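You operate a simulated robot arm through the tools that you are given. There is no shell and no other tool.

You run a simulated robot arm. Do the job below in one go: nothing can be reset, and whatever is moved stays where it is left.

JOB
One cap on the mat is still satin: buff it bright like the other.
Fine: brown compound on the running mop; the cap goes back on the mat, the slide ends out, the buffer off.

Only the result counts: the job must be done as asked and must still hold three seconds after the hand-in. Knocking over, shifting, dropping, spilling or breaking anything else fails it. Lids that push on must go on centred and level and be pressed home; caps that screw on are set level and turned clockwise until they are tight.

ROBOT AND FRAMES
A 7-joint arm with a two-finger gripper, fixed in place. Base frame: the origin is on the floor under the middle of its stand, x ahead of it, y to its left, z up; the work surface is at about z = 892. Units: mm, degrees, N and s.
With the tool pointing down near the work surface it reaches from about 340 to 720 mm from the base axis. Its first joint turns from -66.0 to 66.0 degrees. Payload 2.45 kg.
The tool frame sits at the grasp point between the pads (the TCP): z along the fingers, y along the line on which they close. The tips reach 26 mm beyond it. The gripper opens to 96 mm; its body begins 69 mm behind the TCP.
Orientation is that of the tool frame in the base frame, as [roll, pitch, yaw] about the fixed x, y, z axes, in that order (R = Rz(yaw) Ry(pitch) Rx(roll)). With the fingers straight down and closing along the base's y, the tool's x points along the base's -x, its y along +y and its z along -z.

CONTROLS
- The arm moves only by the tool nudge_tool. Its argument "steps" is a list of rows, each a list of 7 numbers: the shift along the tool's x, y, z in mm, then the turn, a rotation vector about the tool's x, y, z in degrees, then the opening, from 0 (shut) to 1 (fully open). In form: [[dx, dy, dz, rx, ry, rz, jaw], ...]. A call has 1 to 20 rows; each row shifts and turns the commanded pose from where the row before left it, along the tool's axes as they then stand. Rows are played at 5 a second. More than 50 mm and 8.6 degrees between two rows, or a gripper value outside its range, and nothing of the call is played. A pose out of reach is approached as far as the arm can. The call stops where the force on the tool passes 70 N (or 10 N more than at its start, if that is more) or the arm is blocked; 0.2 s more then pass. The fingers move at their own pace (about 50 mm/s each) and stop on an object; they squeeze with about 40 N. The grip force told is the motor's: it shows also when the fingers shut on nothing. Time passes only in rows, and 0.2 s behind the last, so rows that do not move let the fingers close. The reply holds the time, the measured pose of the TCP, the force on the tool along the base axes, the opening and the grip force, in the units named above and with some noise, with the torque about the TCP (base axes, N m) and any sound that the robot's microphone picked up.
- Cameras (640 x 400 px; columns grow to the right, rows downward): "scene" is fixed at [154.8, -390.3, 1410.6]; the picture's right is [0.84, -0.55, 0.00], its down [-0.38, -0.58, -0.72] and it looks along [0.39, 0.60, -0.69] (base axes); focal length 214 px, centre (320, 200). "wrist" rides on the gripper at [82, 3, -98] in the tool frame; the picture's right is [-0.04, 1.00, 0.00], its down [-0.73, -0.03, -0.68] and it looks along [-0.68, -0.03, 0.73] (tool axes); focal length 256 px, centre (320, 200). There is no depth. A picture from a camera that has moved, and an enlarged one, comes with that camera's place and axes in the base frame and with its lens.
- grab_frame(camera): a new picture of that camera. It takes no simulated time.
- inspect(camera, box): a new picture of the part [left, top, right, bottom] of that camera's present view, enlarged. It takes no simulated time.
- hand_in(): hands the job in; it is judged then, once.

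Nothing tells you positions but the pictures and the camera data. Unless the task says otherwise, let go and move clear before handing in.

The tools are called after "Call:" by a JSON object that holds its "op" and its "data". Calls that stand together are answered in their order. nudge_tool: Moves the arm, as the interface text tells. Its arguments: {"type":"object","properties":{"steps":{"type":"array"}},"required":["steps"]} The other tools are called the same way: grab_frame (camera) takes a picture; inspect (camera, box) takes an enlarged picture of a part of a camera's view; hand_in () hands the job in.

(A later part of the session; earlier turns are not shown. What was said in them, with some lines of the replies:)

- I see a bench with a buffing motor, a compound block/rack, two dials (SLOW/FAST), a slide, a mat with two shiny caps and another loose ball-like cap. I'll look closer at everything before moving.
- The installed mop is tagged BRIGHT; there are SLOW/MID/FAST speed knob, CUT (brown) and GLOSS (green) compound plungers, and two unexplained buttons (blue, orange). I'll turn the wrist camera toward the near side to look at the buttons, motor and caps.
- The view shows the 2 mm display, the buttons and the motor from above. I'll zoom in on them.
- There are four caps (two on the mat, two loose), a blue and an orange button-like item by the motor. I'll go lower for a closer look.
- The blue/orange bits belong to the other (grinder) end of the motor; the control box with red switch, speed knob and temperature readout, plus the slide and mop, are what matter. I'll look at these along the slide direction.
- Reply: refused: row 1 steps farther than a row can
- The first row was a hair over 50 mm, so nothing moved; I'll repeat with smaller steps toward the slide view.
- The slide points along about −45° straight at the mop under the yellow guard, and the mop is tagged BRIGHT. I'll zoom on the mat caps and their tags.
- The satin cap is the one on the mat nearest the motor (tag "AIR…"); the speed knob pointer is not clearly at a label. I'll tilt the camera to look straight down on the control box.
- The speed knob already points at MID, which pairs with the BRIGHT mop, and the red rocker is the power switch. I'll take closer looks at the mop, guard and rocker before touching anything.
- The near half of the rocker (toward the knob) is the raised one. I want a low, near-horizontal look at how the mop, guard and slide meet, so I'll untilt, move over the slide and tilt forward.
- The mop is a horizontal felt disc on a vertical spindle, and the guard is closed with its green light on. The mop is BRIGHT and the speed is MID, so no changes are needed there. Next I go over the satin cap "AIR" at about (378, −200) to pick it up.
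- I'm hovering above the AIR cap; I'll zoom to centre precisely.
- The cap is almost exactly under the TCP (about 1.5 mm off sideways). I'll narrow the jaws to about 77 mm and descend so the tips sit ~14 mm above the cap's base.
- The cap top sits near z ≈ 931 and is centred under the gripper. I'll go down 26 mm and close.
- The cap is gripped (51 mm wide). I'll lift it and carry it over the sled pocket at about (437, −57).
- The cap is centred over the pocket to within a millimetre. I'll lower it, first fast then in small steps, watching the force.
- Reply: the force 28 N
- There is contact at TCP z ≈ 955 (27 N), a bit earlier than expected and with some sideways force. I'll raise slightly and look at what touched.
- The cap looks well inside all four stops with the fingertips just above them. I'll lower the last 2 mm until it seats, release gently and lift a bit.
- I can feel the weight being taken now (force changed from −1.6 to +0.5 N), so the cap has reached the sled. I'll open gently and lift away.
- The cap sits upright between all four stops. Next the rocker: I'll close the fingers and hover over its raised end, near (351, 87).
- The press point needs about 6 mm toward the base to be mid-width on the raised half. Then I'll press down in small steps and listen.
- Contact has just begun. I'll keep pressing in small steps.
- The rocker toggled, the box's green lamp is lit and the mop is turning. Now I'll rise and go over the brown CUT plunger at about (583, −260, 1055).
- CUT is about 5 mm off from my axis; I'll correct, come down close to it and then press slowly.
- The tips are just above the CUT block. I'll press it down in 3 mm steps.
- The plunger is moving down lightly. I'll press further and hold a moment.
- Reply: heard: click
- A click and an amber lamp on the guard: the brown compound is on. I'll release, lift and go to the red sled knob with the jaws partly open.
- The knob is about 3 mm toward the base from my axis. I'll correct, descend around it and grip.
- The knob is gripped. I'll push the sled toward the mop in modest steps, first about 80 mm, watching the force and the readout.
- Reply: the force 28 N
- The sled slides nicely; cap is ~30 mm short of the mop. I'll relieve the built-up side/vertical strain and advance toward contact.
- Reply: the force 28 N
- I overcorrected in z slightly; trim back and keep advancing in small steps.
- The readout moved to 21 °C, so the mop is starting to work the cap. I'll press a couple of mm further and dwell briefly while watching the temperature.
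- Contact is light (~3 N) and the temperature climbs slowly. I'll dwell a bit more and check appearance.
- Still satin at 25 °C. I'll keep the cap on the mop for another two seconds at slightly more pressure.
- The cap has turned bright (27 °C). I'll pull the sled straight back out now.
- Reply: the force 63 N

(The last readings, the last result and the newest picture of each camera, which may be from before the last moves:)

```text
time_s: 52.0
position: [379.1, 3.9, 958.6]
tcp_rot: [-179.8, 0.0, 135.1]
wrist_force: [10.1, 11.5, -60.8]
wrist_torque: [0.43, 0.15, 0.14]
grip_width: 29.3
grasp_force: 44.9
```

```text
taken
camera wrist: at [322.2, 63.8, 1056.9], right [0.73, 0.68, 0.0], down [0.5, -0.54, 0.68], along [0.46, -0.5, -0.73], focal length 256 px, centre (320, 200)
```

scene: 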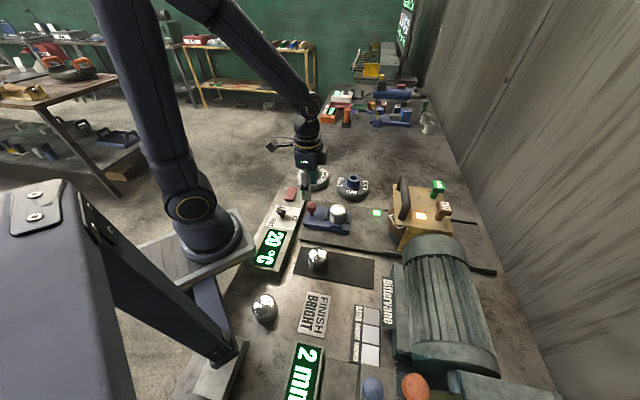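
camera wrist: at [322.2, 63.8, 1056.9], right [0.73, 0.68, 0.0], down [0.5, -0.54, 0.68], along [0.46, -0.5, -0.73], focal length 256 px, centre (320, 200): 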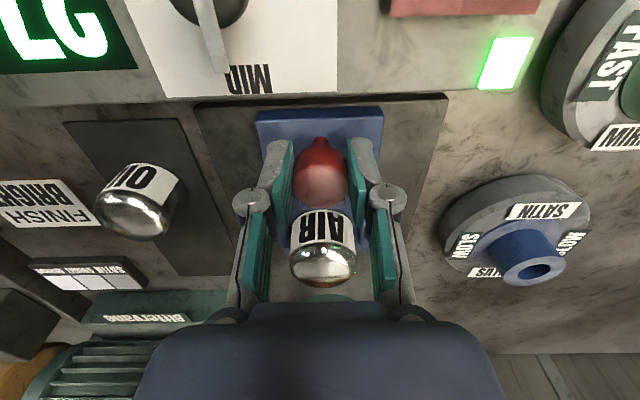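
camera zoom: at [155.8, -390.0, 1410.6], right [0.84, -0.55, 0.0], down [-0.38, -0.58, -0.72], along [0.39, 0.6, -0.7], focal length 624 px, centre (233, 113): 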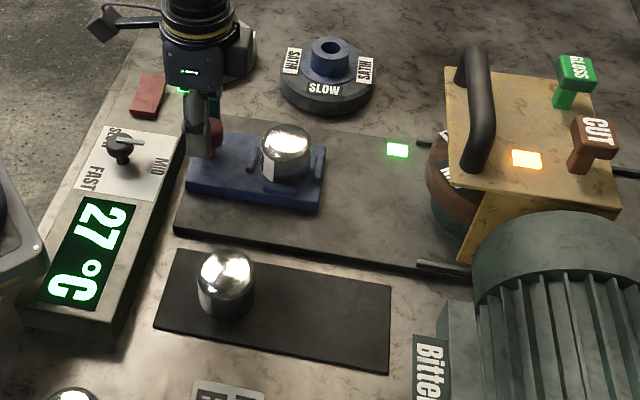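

The sled is back near its start. I'll relieve the vertical strain, then ease it another 2 mm outward to feel for the end stop.

Call:
{"op": "nudge_tool", "data": {"steps": [[0, 0.4, 0.9, 0, 0, 0, 0.2], [0, 0, 0.8, 0, 0, 0, 0.2], [1, 0, 0, 0, 0, 0, 0.2], [1, 0, 0, 0, 0, 0, 0.2], [0, 0, 0, 0, 0, 0, 0.2]]}}

Call:
{"op": "inspect", "data": {"camera": "scene", "box": [290, 190, 400, 260]}}

```text
time_s: 53.2
position: [377.1, 4.4, 957.8]
tcp_rot: [179.9, 0.2, 135.0]
wrist_force: [-5.1, -6.5, 34.9]
wrist_torque: [-0.41, -0.09, -0.06]
grip_width: 29.2
grasp_force: 44.8
```

```text
5.71 times, centred on (345, 225) of scene
camera zoom: at [154.2, -390.5, 1410.6], right [0.84, -0.55, 0.0], down [-0.38, -0.58, -0.72], along [0.39, 0.6, -0.69], focal length 1226 px, centre (177, 57)
```

zoom: 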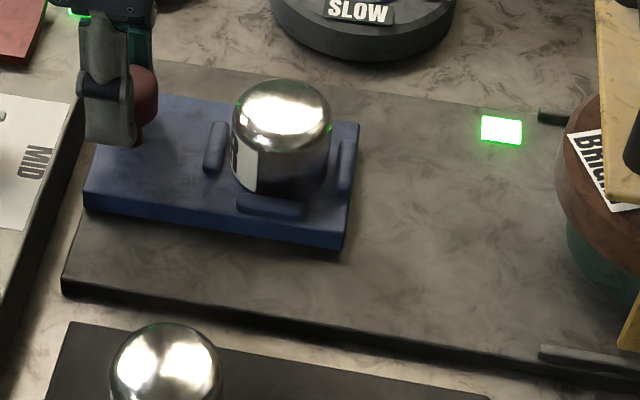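

Call:
{"op": "nudge_tool", "data": {"steps": [[0, -0.2, -1.0, 0, 0, 0, 0.2], [1, 0, 0, 0, 0, 0, 0.2], [1, 0, 0, 0, 0, 0, 0.2], [0, 0, 0, 0, 0, 0, 0.2], [0, 0, 0, 0, 0, 0, 0.2]]}}

Call:
{"op": "inspect", "data": {"camera": "scene", "box": [290, 190, 400, 260]}}

```text
time_s: 54.4
position: [376.5, 5.3, 957.3]
tcp_rot: [179.9, 0.2, 134.8]
wrist_force: [11.4, -22.2, -6.5]
wrist_torque: [-0.9, -0.68, -0.12]
grip_width: 28.9
grasp_force: 44.8
```

```text
5.71 times, centred on (345, 225) of scene
camera zoom: at [155.2, -390.9, 1410.4], right [0.84, -0.55, 0.0], down [-0.38, -0.58, -0.72], along [0.39, 0.6, -0.69], focal length 1226 px, centre (177, 57)
```

zoom: 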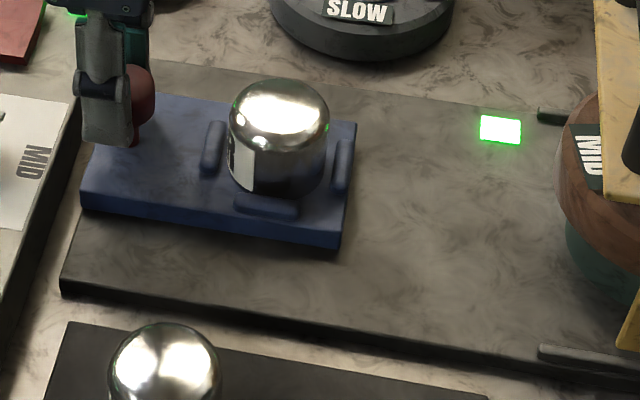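

The end stop is felt (24 N), so the sled is fully out. I'll relax, release the knob, rise and hover over the now-raised far end of the rocker to switch off.

Call:
{"op": "nudge_tool", "data": {"steps": [[-0.8, 0, 0, 0, 0, 0, 0.2], [0, 0, 0, 0, 0, 0, 0.5], [0, 0, 0, 0, 0, 0, 0.62], [0, 0, 0, 0, 0, 0, 0.62], [0, 0, -20, 0, 0, 0, 0.62], [0, 0, -40, 0, 0, 0, 0.62], [26.8, 25, 0, 0, 0, 0, 0.2], [26.8, 25, 0, 0, 0, 0, 0], [26.8, 25, 0, 0, 0, 0, 0], [0, 0, 20, 0, 0, 0, 0], [0, 0, 20, 0, 0, 0, 0], [0, 0, 0, 0, 0, 0, 0]]}}

Call:
{"op": "grab_frame", "data": {"camera": "wrist"}}

Call:
{"op": "inspect", "data": {"camera": "wrist", "box": [240, 70, 400, 190]}}

Call:
{"op": "inspect", "data": {"camera": "scene", "box": [240, 170, 380, 270]}}

```text
time_s: 57.0
position: [372.9, 116.4, 977.2]
tcp_rot: [180.0, 0.2, 134.9]
wrist_force: [0.0, -0.4, -0.1]
wrist_torque: [0.0, -0.01, 0.02]
grip_width: 0.0
grasp_force: 29.0
```

```text
taken
camera wrist: at [317.2, 176.1, 1074.8], right [0.73, 0.68, 0.0], down [0.5, -0.54, 0.68], along [0.46, -0.5, -0.73], focal length 256 px, centre (320, 200)
```

wrist: 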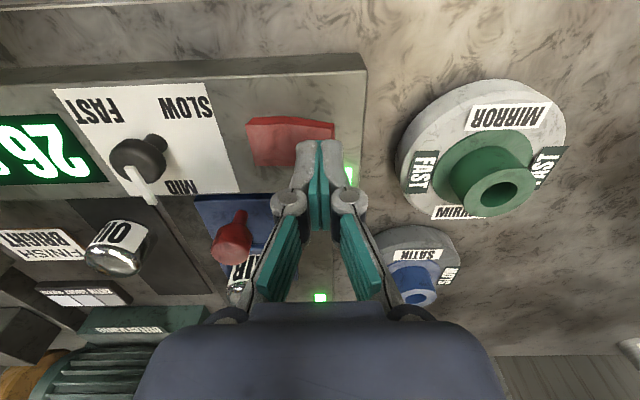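

```text
3.33 times, centred on (320, 130) of wrist
camera zoom: at [317.2, 176.1, 1074.8], right [0.73, 0.68, 0.0], down [0.5, -0.54, 0.68], along [0.46, -0.5, -0.73], focal length 853 px, centre (320, 433)
```

zoom: 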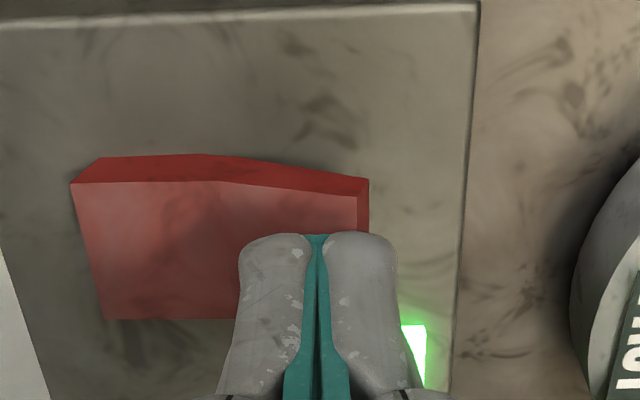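

```text
4.00 times, centred on (310, 220) of scene
camera zoom: at [154.8, -390.3, 1410.6], right [0.84, -0.55, 0.0], down [-0.38, -0.58, -0.72], along [0.39, 0.6, -0.69], focal length 858 px, centre (360, 120)
```

zoom: 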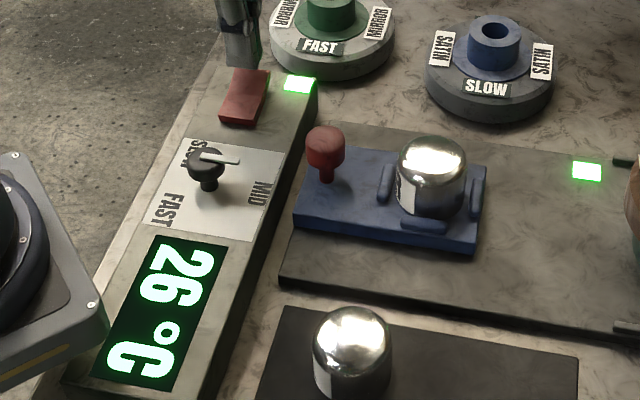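

I'm over the raised far half; I'll shift 3 mm inward and press down in steps until it flips off.

Call:
{"op": "nudge_tool", "data": {"steps": [[0, -3, 0, 0, 0, 0, 0], [0, 0, 8, 0, 0, 0, 0], [0, 0, 2, 0, 0, 0, 0], [0, 0, 2, 0, 0, 0, 0], [0, 0, 1.5, 0, 0, 0, 0], [0, 0, 1.5, 0, 0, 0, 0], [0, 0, 1.5, 0, 0, 0, 0], [0, 0, 0, 0, 0, 0, 0]]}}

Call:
{"op": "inspect", "data": {"camera": "scene", "box": [240, 170, 380, 270]}}

Call:
{"op": "inspect", "data": {"camera": "wrist", "box": [240, 70, 400, 190]}}

```text
time_s: 58.8
position: [370.3, 114.3, 960.5]
tcp_rot: [180.0, 0.0, 135.0]
wrist_force: [-0.6, -0.3, 0.6]
wrist_torque: [0.03, -0.01, 0.0]
grip_width: 0.0
grasp_force: 28.1
```

```text
4.00 times, centred on (310, 220) of scene
camera zoom: at [154.8, -390.3, 1410.6], right [0.84, -0.55, 0.0], down [-0.38, -0.58, -0.72], along [0.39, 0.6, -0.69], focal length 858 px, centre (360, 120)
```

zoom: 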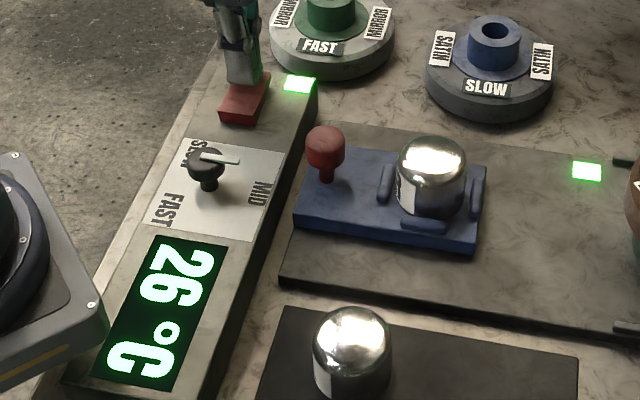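

```text
3.33 times, centred on (320, 130) of wrist
camera zoom: at [315.0, 174.2, 1059.4], right [0.73, 0.68, 0.0], down [0.5, -0.54, 0.68], along [0.46, -0.5, -0.73], focal length 853 px, centre (320, 433)
```

zoom: 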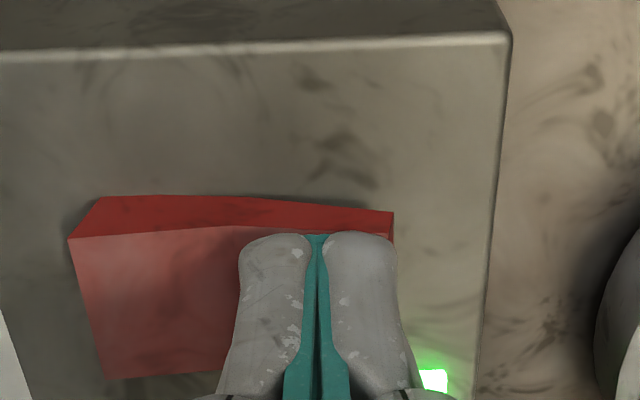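

The rocker hasn't flipped back yet; pressing a little deeper.

Call:
{"op": "nudge_tool", "data": {"steps": [[0, 0, 1.5, 0, 0, 0, 0], [0, 0, 1.5, 0, 0, 0, 0], [0, 0, 0, 0, 0, 0, 0]]}}

Call:
{"op": "inspect", "data": {"camera": "scene", "box": [240, 170, 380, 270]}}

Call:
{"op": "inspect", "data": {"camera": "wrist", "box": [240, 70, 400, 190]}}

```text
time_s: 59.6
position: [371.8, 114.3, 958.5]
tcp_rot: [179.8, 0.2, 135.0]
wrist_force: [-4.8, -4.6, 52.3]
wrist_torque: [-0.36, 0.46, -0.02]
grip_width: 0.2
grasp_force: 28.9
```

```text
4.00 times, centred on (310, 220) of scene
camera zoom: at [154.1, -390.6, 1410.6], right [0.84, -0.55, 0.0], down [-0.38, -0.58, -0.72], along [0.39, 0.6, -0.69], focal length 858 px, centre (360, 120)
```

zoom: 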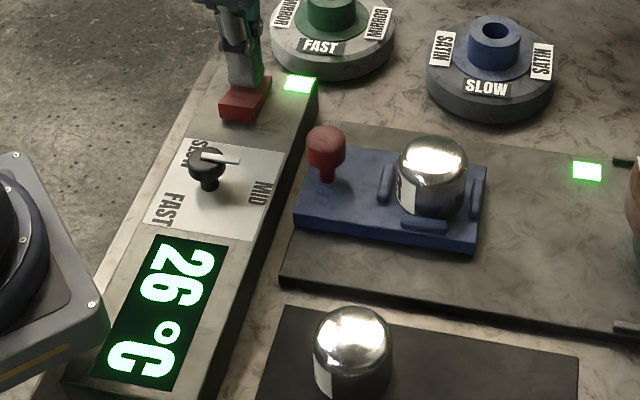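

```text
3.33 times, centred on (320, 130) of wrist
camera zoom: at [315.0, 173.7, 1057.1], right [0.73, 0.68, 0.0], down [0.49, -0.54, 0.68], along [0.46, -0.5, -0.73], focal length 853 px, centre (320, 433)
```

zoom: 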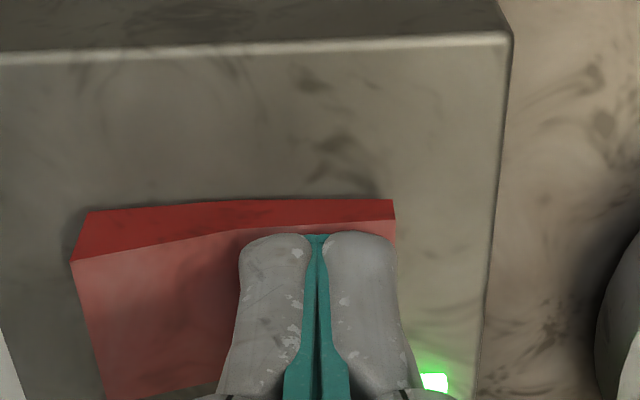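

The rocker has physically flipped back; I'll lift off and see whether the lamp goes out and the mop stops.

Call:
{"op": "nudge_tool", "data": {"steps": [[0, 0, -4, 0, 0, 0, 0], [0, 0, -10, 0, 0, 0, 0], [0, 0, -10, 0, 0, 0, 0], [0, 0, 0, 0, 0, 0, 0]]}}

Call:
{"op": "inspect", "data": {"camera": "scene", "box": [240, 170, 380, 270]}}

Call:
{"op": "inspect", "data": {"camera": "scene", "box": [370, 170, 460, 260]}}

Call:
{"op": "inspect", "data": {"camera": "wrist", "box": [240, 70, 400, 190]}}

```text
time_s: 60.6
position: [371.5, 114.3, 982.7]
tcp_rot: [-180.0, 0.0, 135.0]
wrist_force: [1.1, -0.7, -0.5]
wrist_torque: [0.0, 0.02, -0.01]
grip_width: 0.0
grasp_force: 28.6
```

```text
4.00 times, centred on (310, 220) of scene
camera zoom: at [154.8, -390.3, 1410.6], right [0.84, -0.55, 0.0], down [-0.38, -0.58, -0.72], along [0.39, 0.6, -0.69], focal length 858 px, centre (360, 120)
```

zoom: 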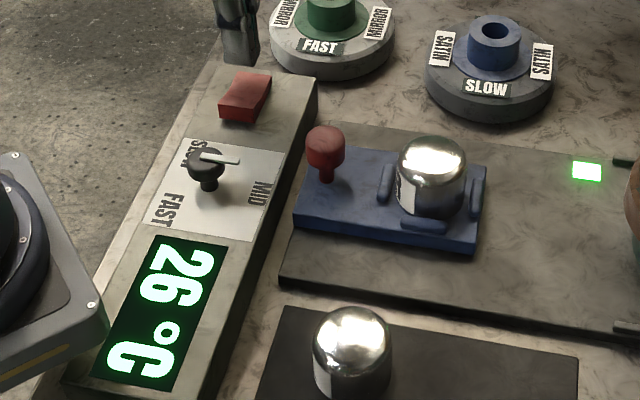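

```text
4.44 times, centred on (415, 215) of scene
camera zoom: at [154.8, -390.3, 1410.6], right [0.84, -0.55, 0.0], down [-0.38, -0.58, -0.72], along [0.39, 0.6, -0.69], focal length 953 px, centre (-102, 133)
```

zoom: 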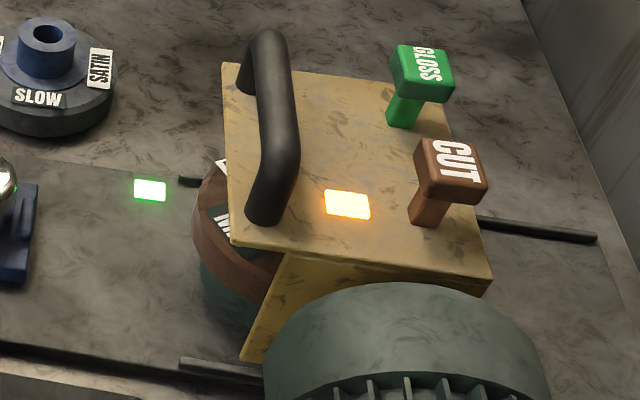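

```text
3.33 times, centred on (320, 130) of wrist
camera zoom: at [314.8, 174.2, 1080.7], right [0.73, 0.68, 0.0], down [0.5, -0.54, 0.68], along [0.46, -0.5, -0.73], focal length 853 px, centre (320, 433)
```

zoom: 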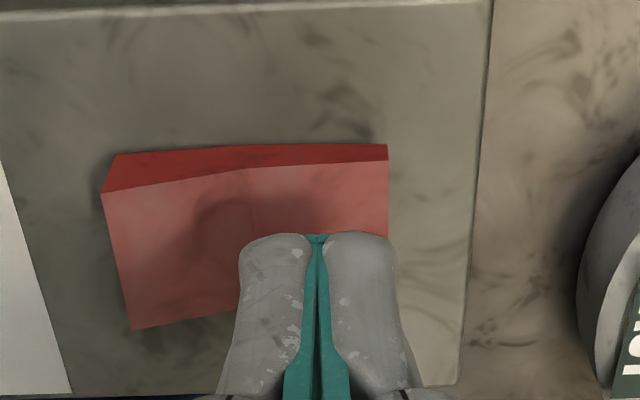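

The buffer is off (lamp out). Now I'll go back over the sled with open jaws to fetch the bright cap.

Call:
{"op": "nudge_tool", "data": {"steps": [[0, 0, -30, 0, 0, 0, 0], [0, 0, -30, 0, 0, 0, 0.2], [-41.7, -18.9, 0, 0, 0, 0, 0.5], [-41.7, -18.9, 0, 0, 0, 0, 0.8], [-41.7, -18.9, 0, 0, 0, 0, 0.8], [-41.7, -18.9, 0, 0, 0, 0, 0.8], [0, 0, 0, 0, 0, 0, 0.8], [0, 0, 0, 0, 0, 0, 0.8]]}}

Call:
{"op": "inspect", "data": {"camera": "wrist", "box": [250, 40, 390, 160]}}

Call:
{"op": "grab_frame", "data": {"camera": "wrist"}}

Call:
{"op": "inspect", "data": {"camera": "scene", "box": [290, 190, 400, 260]}}

```text
time_s: 62.4
position: [438.6, -55.8, 1041.4]
tcp_rot: [180.0, 0.1, 135.0]
wrist_force: [0.1, -0.4, 0.1]
wrist_torque: [0.0, 0.03, -0.01]
grip_width: 76.6
grasp_force: 0.1
```

```text
3.33 times, centred on (320, 100) of wrist
camera zoom: at [382.3, 4.6, 1140.3], right [0.73, 0.68, 0.0], down [0.5, -0.54, 0.68], along [0.46, -0.5, -0.73], focal length 853 px, centre (320, 533)
```

zoom: 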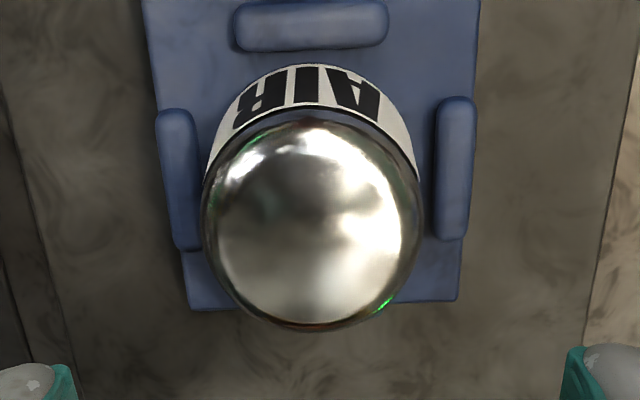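

```text
taken
camera wrist: at [382.3, 4.6, 1140.3], right [0.73, 0.68, 0.0], down [0.5, -0.54, 0.68], along [0.46, -0.5, -0.73], focal length 256 px, centre (320, 200)
```

wrist: 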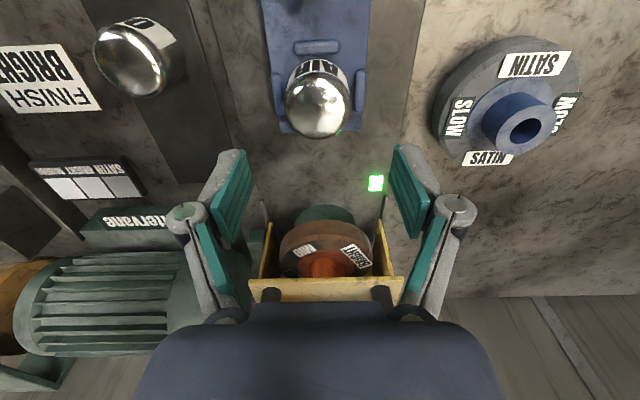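

```text
5.71 times, centred on (345, 225) of scene
camera zoom: at [154.8, -390.3, 1410.6], right [0.84, -0.55, 0.0], down [-0.38, -0.58, -0.72], along [0.39, 0.6, -0.69], focal length 1226 px, centre (177, 57)
```

zoom: 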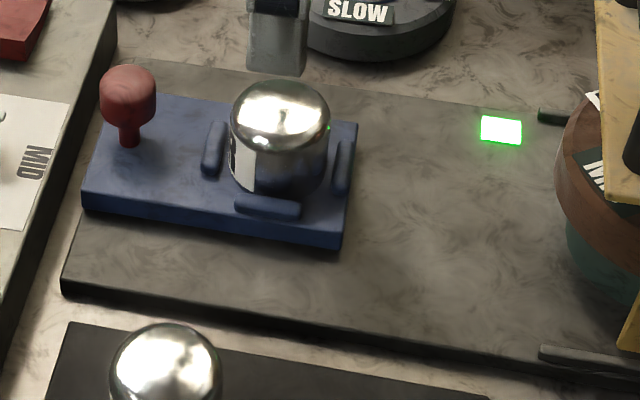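

The cap is bright, the sled sits at its original out position. I'll correct ~2.6 mm sideways, descend to the same grip height and grip.

Call:
{"op": "nudge_tool", "data": {"steps": [[1.2, -2.4, 25, 0, 0, 0, 0.8], [0, 0, 30, 0, 0, 0, 0.8], [0, 0, 20, 0, 0, 0, 0.8], [0, 0, 10.5, 0, 0, 0, 0.8], [0, 0, 0, 0, 0, 0, 0.8]]}}

Call:
{"op": "grab_frame", "data": {"camera": "wrist"}}

Call:
{"op": "inspect", "data": {"camera": "scene", "box": [320, 195, 370, 235]}}

```text
time_s: 63.6
position: [434.3, -57.6, 954.8]
tcp_rot: [179.9, 0.1, 135.1]
wrist_force: [0.2, 0.2, -0.4]
wrist_torque: [0.02, 0.0, -0.01]
grip_width: 76.9
grasp_force: 0.0
```

```text
taken
camera wrist: at [378.2, 2.2, 1054.4], right [0.73, 0.68, 0.0], down [0.5, -0.54, 0.68], along [0.46, -0.5, -0.73], focal length 256 px, centre (320, 200)
```

wrist: 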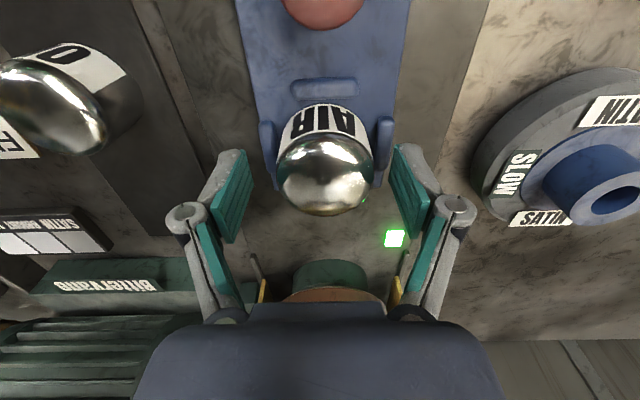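

```text
10.00 times, centred on (345, 215) of scene
camera zoom: at [154.8, -390.3, 1410.6], right [0.84, -0.55, 0.0], down [-0.38, -0.58, -0.72], along [0.39, 0.6, -0.69], focal length 2145 px, centre (70, 50)
```

zoom: 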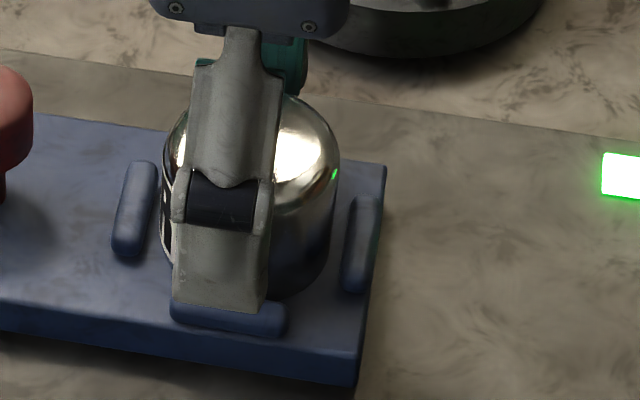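

The cap is ~3 mm to the right of the jaw centre; I'll shift by that and close.

Call:
{"op": "nudge_tool", "data": {"steps": [[0, 3, 0, 0, 0, 0, 0.8], [0, 0, 0, 0, 0, 0, 0.8], [0, 0, 0, 0, 0, 0, 0.6], [0, 0, 0, 0, 0, 0, 0.3], [0, 0, 0, 0, 0, 0, 0.3], [0, 0, 0, 0, 0, 0, 0.3]]}}

Call:
{"op": "grab_frame", "data": {"camera": "wrist"}}

```text
time_s: 65.0
position: [435.9, -56.6, 956.7]
tcp_rot: [180.0, 0.1, 134.9]
wrist_force: [0.2, 1.0, 2.7]
wrist_torque: [0.02, 0.06, 0.02]
grip_width: 51.1
grasp_force: 40.0
```

```text
taken
camera wrist: at [379.6, 4.2, 1054.6], right [0.73, 0.68, 0.0], down [0.5, -0.54, 0.68], along [0.46, -0.5, -0.73], focal length 256 px, centre (320, 200)
```

wrist: 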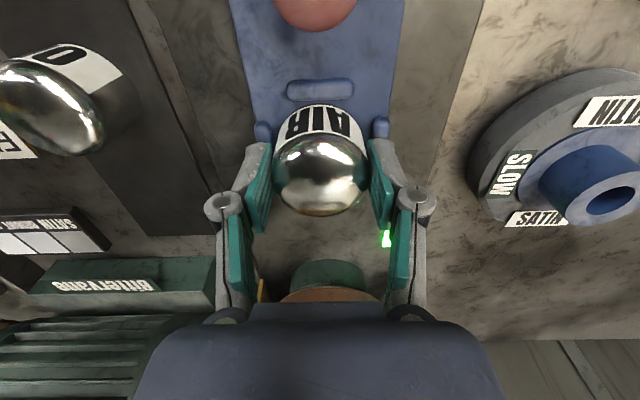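

Gripped. I'll lift clear and carry it back over its spot on the mat.

Call:
{"op": "nudge_tool", "data": {"steps": [[0, 0, -10, 0, 0, 0, 0.3], [0, 0, -25, 0, 0, 0, 0.3], [0, 0, -25, 0, 0, 0, 0.3], [-15.5, -35.9, 0, 0, 0, 0, 0.3], [-15.5, -35.9, 0, 0, 0, 0, 0.3], [-15.5, -35.9, 0, 0, 0, 0, 0.3], [-15.5, -35.9, 0, 0, 0, 0, 0.3], [0, 0, 30, 0, 0, 0, 0.3], [0, 0, 25, 0, 0, 0, 0.3], [0, 0, 15, 0, 0, 0, 0.3], [0, 0, 0, 0, 0, 0, 0.3]]}}

Call:
{"op": "grab_frame", "data": {"camera": "wrist"}}

Call:
{"op": "inspect", "data": {"camera": "scene", "box": [290, 190, 400, 290]}}

```text
time_s: 67.4
position: [376.0, -202.5, 947.3]
tcp_rot: [180.0, 0.0, 135.0]
wrist_force: [-0.9, 0.5, -2.2]
wrist_torque: [0.04, 0.0, 0.01]
grip_width: 51.2
grasp_force: 39.9
```

```text
taken
camera wrist: at [320.4, -142.2, 1044.2], right [0.73, 0.68, 0.0], down [0.5, -0.54, 0.68], along [0.46, -0.5, -0.73], focal length 256 px, centre (320, 200)
```

wrist: 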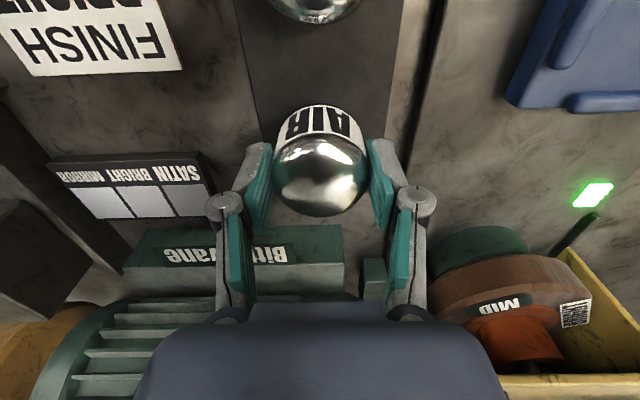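

```text
4.00 times, centred on (345, 240) of scene
camera zoom: at [154.8, -390.3, 1410.6], right [0.84, -0.55, 0.0], down [-0.38, -0.58, -0.72], along [0.39, 0.6, -0.69], focal length 858 px, centre (220, 40)
```

zoom: 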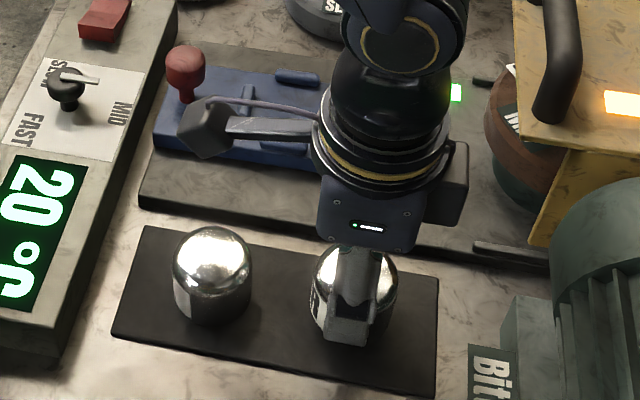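

It hovers above its original spot. Lowering gently onto the mat.

Call:
{"op": "nudge_tool", "data": {"steps": [[0, 0, 7, 0, 0, 0, 0.3], [0, 0, 4, 0, 0, 0, 0.3], [0, 0, 1, 0, 0, 0, 0.3], [0, 0, 0, 0, 0, 0, 0.3]]}}

```text
time_s: 68.4
position: [376.3, -203.5, 935.7]
tcp_rot: [180.0, 0.0, 135.1]
wrist_force: [-0.5, -0.5, -2.5]
wrist_torque: [0.0, 0.03, -0.01]
grip_width: 51.1
grasp_force: 40.3
```

Call:
{"op": "nudge_tool", "data": {"steps": [[0, 0, 1, 0, 0, 0, 0.3], [0, 0, 0.7, 0, 0, 0, 0.3], [0, 0, 0, 0, 0, 0, 0.3]]}}

```text
time_s: 69.2
position: [376.1, -201.5, 933.4]
tcp_rot: [180.0, 0.1, 135.0]
wrist_force: [1.0, -0.8, -2.7]
wrist_torque: [0.02, -0.01, 0.02]
grip_width: 51.1
grasp_force: 40.1
```

Call:
{"op": "nudge_tool", "data": {"steps": [[0, 0, 0.7, 0, 0, 0, 0.3], [0, 0, 0, 0, 0, 0, 0.3]]}}

```text
time_s: 69.8
position: [376.1, -202.6, 931.8]
tcp_rot: [-179.9, 0.0, 135.0]
wrist_force: [0.2, 0.1, -1.8]
wrist_torque: [0.01, -0.01, 0.03]
grip_width: 51.2
grasp_force: 39.6
```

Call:
{"op": "nudge_tool", "data": {"steps": [[0, 0, 0.7, 0, 0, 0, 0.3], [0, 0, 0, 0, 0, 0, 0.3]]}}

Call:
{"op": "inspect", "data": {"camera": "scene", "box": [320, 235, 390, 290]}}

```text
time_s: 70.4
position: [376.1, -202.9, 931.5]
tcp_rot: [-179.9, 0.1, 135.0]
wrist_force: [0.2, -0.3, -1.5]
wrist_torque: [0.01, 0.01, 0.01]
grip_width: 50.9
grasp_force: 40.7
```

```text
7.27 times, centred on (355, 262) of scene
camera zoom: at [154.8, -390.3, 1410.6], right [0.84, -0.55, 0.0], down [-0.38, -0.58, -0.72], along [0.39, 0.6, -0.69], focal length 1560 px, centre (66, -254)
```

zoom: 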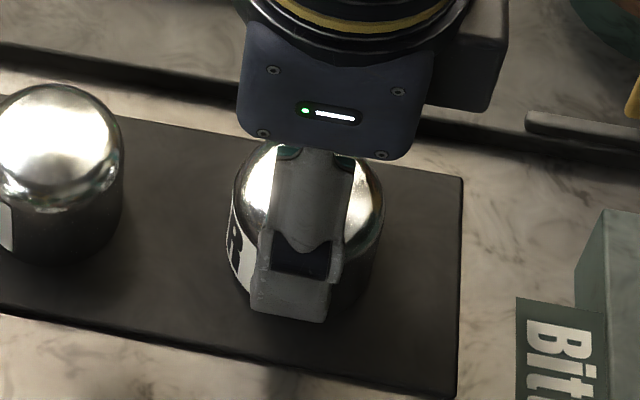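

Still hanging by a hair; a few more small steps down until the weight is taken.

Call:
{"op": "nudge_tool", "data": {"steps": [[0, 0, 0.7, 0, 0, 0, 0.3], [0, 0, 0, 0, 0, 0, 0.3]]}}

```text
time_s: 71.0
position: [376.0, -201.0, 929.9]
tcp_rot: [180.0, 0.1, 135.0]
wrist_force: [0.8, 0.6, -2.0]
wrist_torque: [-0.04, -0.01, -0.01]
grip_width: 51.2
grasp_force: 40.1
```

Call:
{"op": "inspect", "data": {"camera": "scene", "box": [335, 250, 375, 280]}}

Call:
{"op": "inspect", "data": {"camera": "wrist", "box": [230, 70, 410, 220]}}

```text
13.33 times, centred on (355, 265) of scene
camera zoom: at [154.8, -390.3, 1410.6], right [0.84, -0.55, 0.0], down [-0.38, -0.58, -0.72], along [0.39, 0.6, -0.69], focal length 2860 px, centre (-147, -667)
```

zoom: 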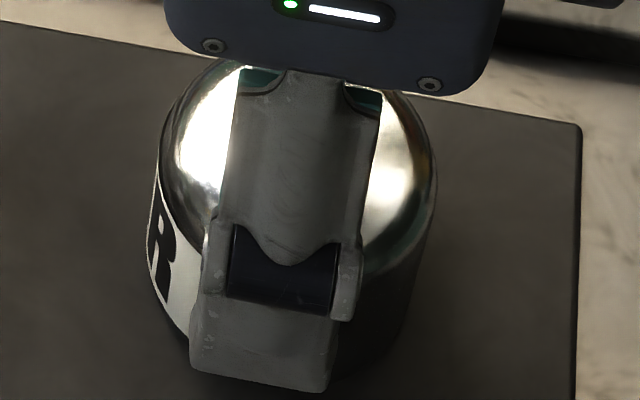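

```text
2.67 times, centred on (320, 145) of wrist
camera zoom: at [320.3, -141.8, 1029.2], right [0.73, 0.68, 0.0], down [0.5, -0.54, 0.68], along [0.46, -0.5, -0.73], focal length 683 px, centre (320, 347)
```

zoom: 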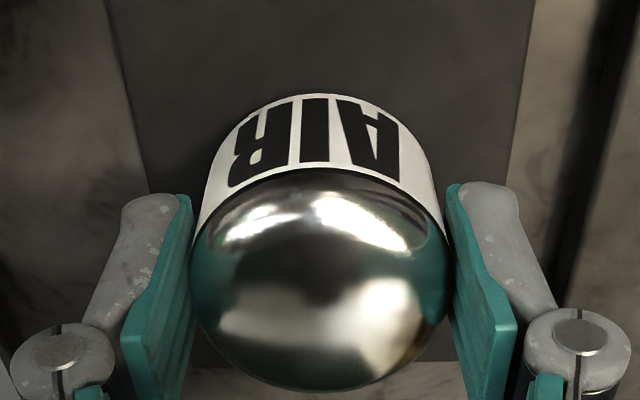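

The cap rides a few mm higher in the jaws than at the first pick, so the mat contact should come a little lower. Continuing down in small steps.

Call:
{"op": "nudge_tool", "data": {"steps": [[0, 0, 0.7, 0, 0, 0, 0.3], [0, 0, 0.7, 0, 0, 0, 0.3], [0, 0, 0, 0, 0, 0, 0.3]]}}

```text
time_s: 71.8
position: [376.0, -201.5, 930.9]
tcp_rot: [-180.0, 0.0, 135.0]
wrist_force: [-6.2, 3.6, 25.4]
wrist_torque: [0.16, 0.27, 0.01]
grip_width: 51.0
grasp_force: 40.1
```

Contact with the mat (25 N). I'll ease off 0.7 mm and release slowly, then rise.

Call:
{"op": "nudge_tool", "data": {"steps": [[0, 0, -0.6, 0, 0, 0, 0.3], [0, 0, 0, 0, 0, 0, 0.3]]}}

```text
time_s: 72.4
position: [375.6, -201.8, 929.6]
tcp_rot: [-180.0, 0.3, 134.9]
wrist_force: [-0.9, -0.6, 9.9]
wrist_torque: [0.08, 0.07, -0.03]
grip_width: 51.2
grasp_force: 39.6
```

Call:
{"op": "nudge_tool", "data": {"steps": [[0, 0, -0.2, 0, 0, 0, 0.3], [0, 0, 0, 0, 0, 0, 0.56], [0, 0, 0, 0, 0, 0, 0.6], [0, 0, 0, 0, 0, 0, 0.66], [0, 0, 0, 0, 0, 0, 0.72], [0, 0, 0, 0, 0, 0, 0.76], [0, 0, -15, 0, 0, 0, 0.78], [0, 0, -30, 0, 0, 0, 0.8], [0, 0, -40, 0, 0, 0, 0.8], [0, 0, -40, 0, 0, 0, 0.8], [0, 0, 0, 0, 0, 0, 0.8]]}}

Call:
{"op": "grab_frame", "data": {"camera": "wrist"}}

Call:
{"op": "inspect", "data": {"camera": "scene", "box": [285, 235, 385, 295]}}

Call:
{"op": "grab_frame", "data": {"camera": "scene"}}

```text
time_s: 74.8
position: [376.3, -200.5, 1054.6]
tcp_rot: [-179.9, 0.1, 135.0]
wrist_force: [-0.1, -0.2, -0.2]
wrist_torque: [0.0, 0.02, 0.03]
grip_width: 76.6
grasp_force: 0.0
```

```text
taken
camera wrist: at [321.0, -140.6, 1154.0], right [0.74, 0.68, 0.0], down [0.5, -0.54, 0.68], along [0.46, -0.5, -0.73], focal length 256 px, centre (320, 200)
```

wrist: 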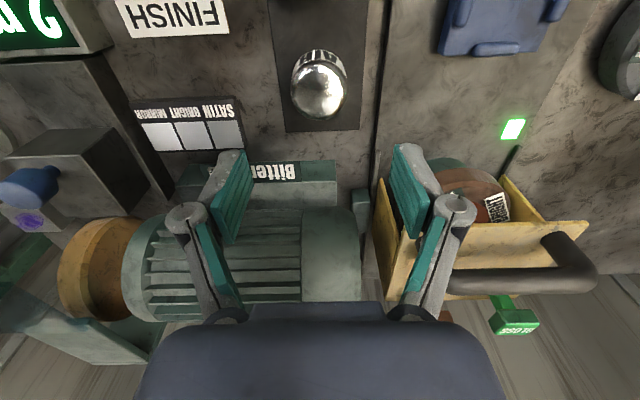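

```text
6.40 times, centred on (335, 265) of scene
camera zoom: at [154.8, -390.3, 1410.6], right [0.84, -0.55, 0.0], down [-0.38, -0.58, -0.72], along [0.39, 0.6, -0.69], focal length 1373 px, centre (224, -216)
```

zoom: 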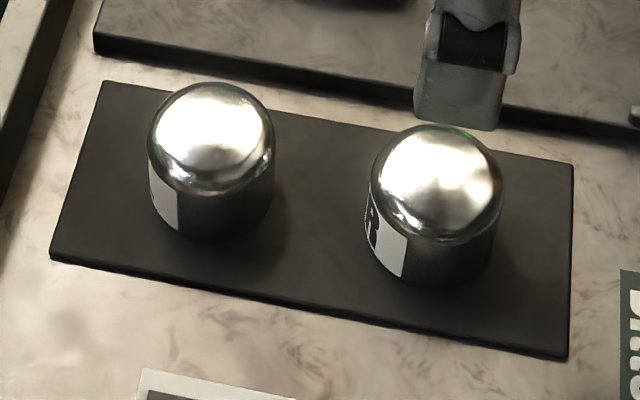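

```text
taken
```

scene: 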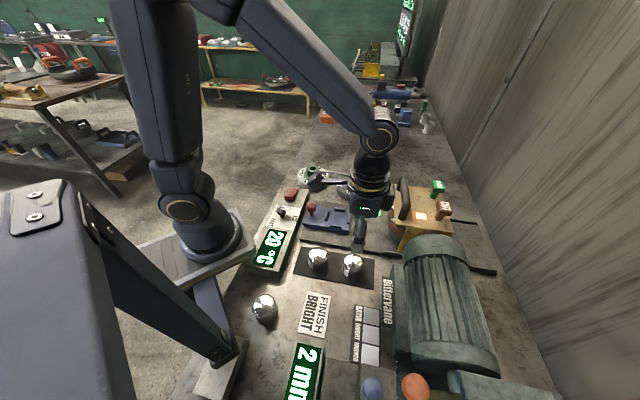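

Both caps on the mat are now equally bright, and the cap stands level where it was. I'll rise clear and do a last check of sled, switch and mop.

Call:
{"op": "nudge_tool", "data": {"steps": [[0, 0, -45, 0, 0, 0, 0.8], [0, 0, -45, 0, 0, 0, 0.8], [0, 0, -45, 0, 0, 0, 0.8], [0, 0, -40, 0, 0, 0, 0.8], [0, 0, 0, 0, 0, 0, 0.8]]}}

Call:
{"op": "inspect", "data": {"camera": "scene", "box": [230, 170, 400, 290]}}

Call:
{"op": "inspect", "data": {"camera": "scene", "box": [370, 170, 460, 260]}}

Call:
{"op": "inspect", "data": {"camera": "wrist", "box": [200, 0, 440, 160]}}

```text
time_s: 76.0
position: [376.1, -202.1, 1230.2]
tcp_rot: [179.9, 0.1, 135.1]
wrist_force: [-0.5, -0.1, 0.6]
wrist_torque: [0.01, -0.03, -0.03]
grip_width: 76.8
grasp_force: 0.2
```

```text
3.33 times, centred on (315, 230) of scene
camera zoom: at [154.8, -390.3, 1410.6], right [0.84, -0.55, 0.0], down [-0.38, -0.58, -0.72], along [0.39, 0.6, -0.69], focal length 715 px, centre (337, 100)
```

zoom: 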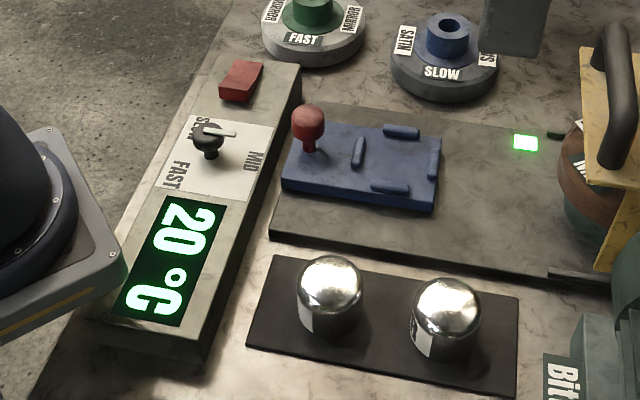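

```text
4.44 times, centred on (415, 215) of scene
camera zoom: at [154.8, -390.3, 1410.6], right [0.84, -0.55, 0.0], down [-0.38, -0.58, -0.72], along [0.39, 0.6, -0.69], focal length 953 px, centre (-102, 133)
```

zoom: 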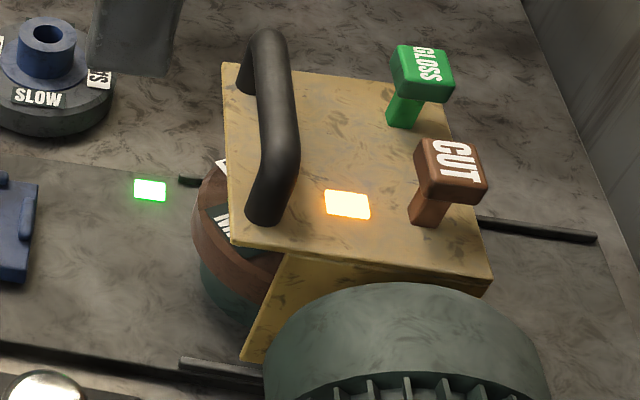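

```text
2.50 times, centred on (320, 80) of wrist
camera zoom: at [320.6, -142.6, 1329.0], right [0.73, 0.68, 0.0], down [0.5, -0.54, 0.68], along [0.46, -0.5, -0.73], focal length 640 px, centre (320, 500)
```

zoom: 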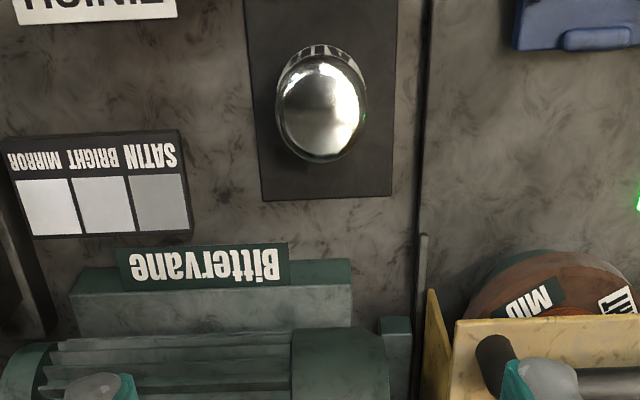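

The cap is bright and standing on the mat. The sled is out, the switch is off with its lamp dark, the mop label no longer moves between pictures, and the gripper is clear. I'm handing in.

Call:
{"op": "hand_in", "data": {}}

```text
The job is handed in.
```

The satin cap (tag "AIR") is now bright like the other one and stands level in its old spot on the mat. I handed the job in. No pass or fail came back, so this rests on the pictures and force readings.

- **Settings:** the BRIGHT mop was already fitted and the speed knob was already on MID, so I left both alone.
- **Compound:** I pressed the brown CUT plunger once while the mop was running. It clicked and an amber lamp lit on the guard. The lamp is still on with the buffer off.
- **Buffing:** I pushed the cap lightly against the mop for about four seconds. The readout peaked at 27 °C, and I pulled the sled back as soon as the finish turned bright.
- **How things were left:** the sled is out against its stop. The buffer is off with its lamp dark, and the mop is still. The gripper is open and well clear.

On the first try at setting the cap into the sled, it touched down sooner than I expected, at about 27 N. I backed off, set it in gently and saw no marks.
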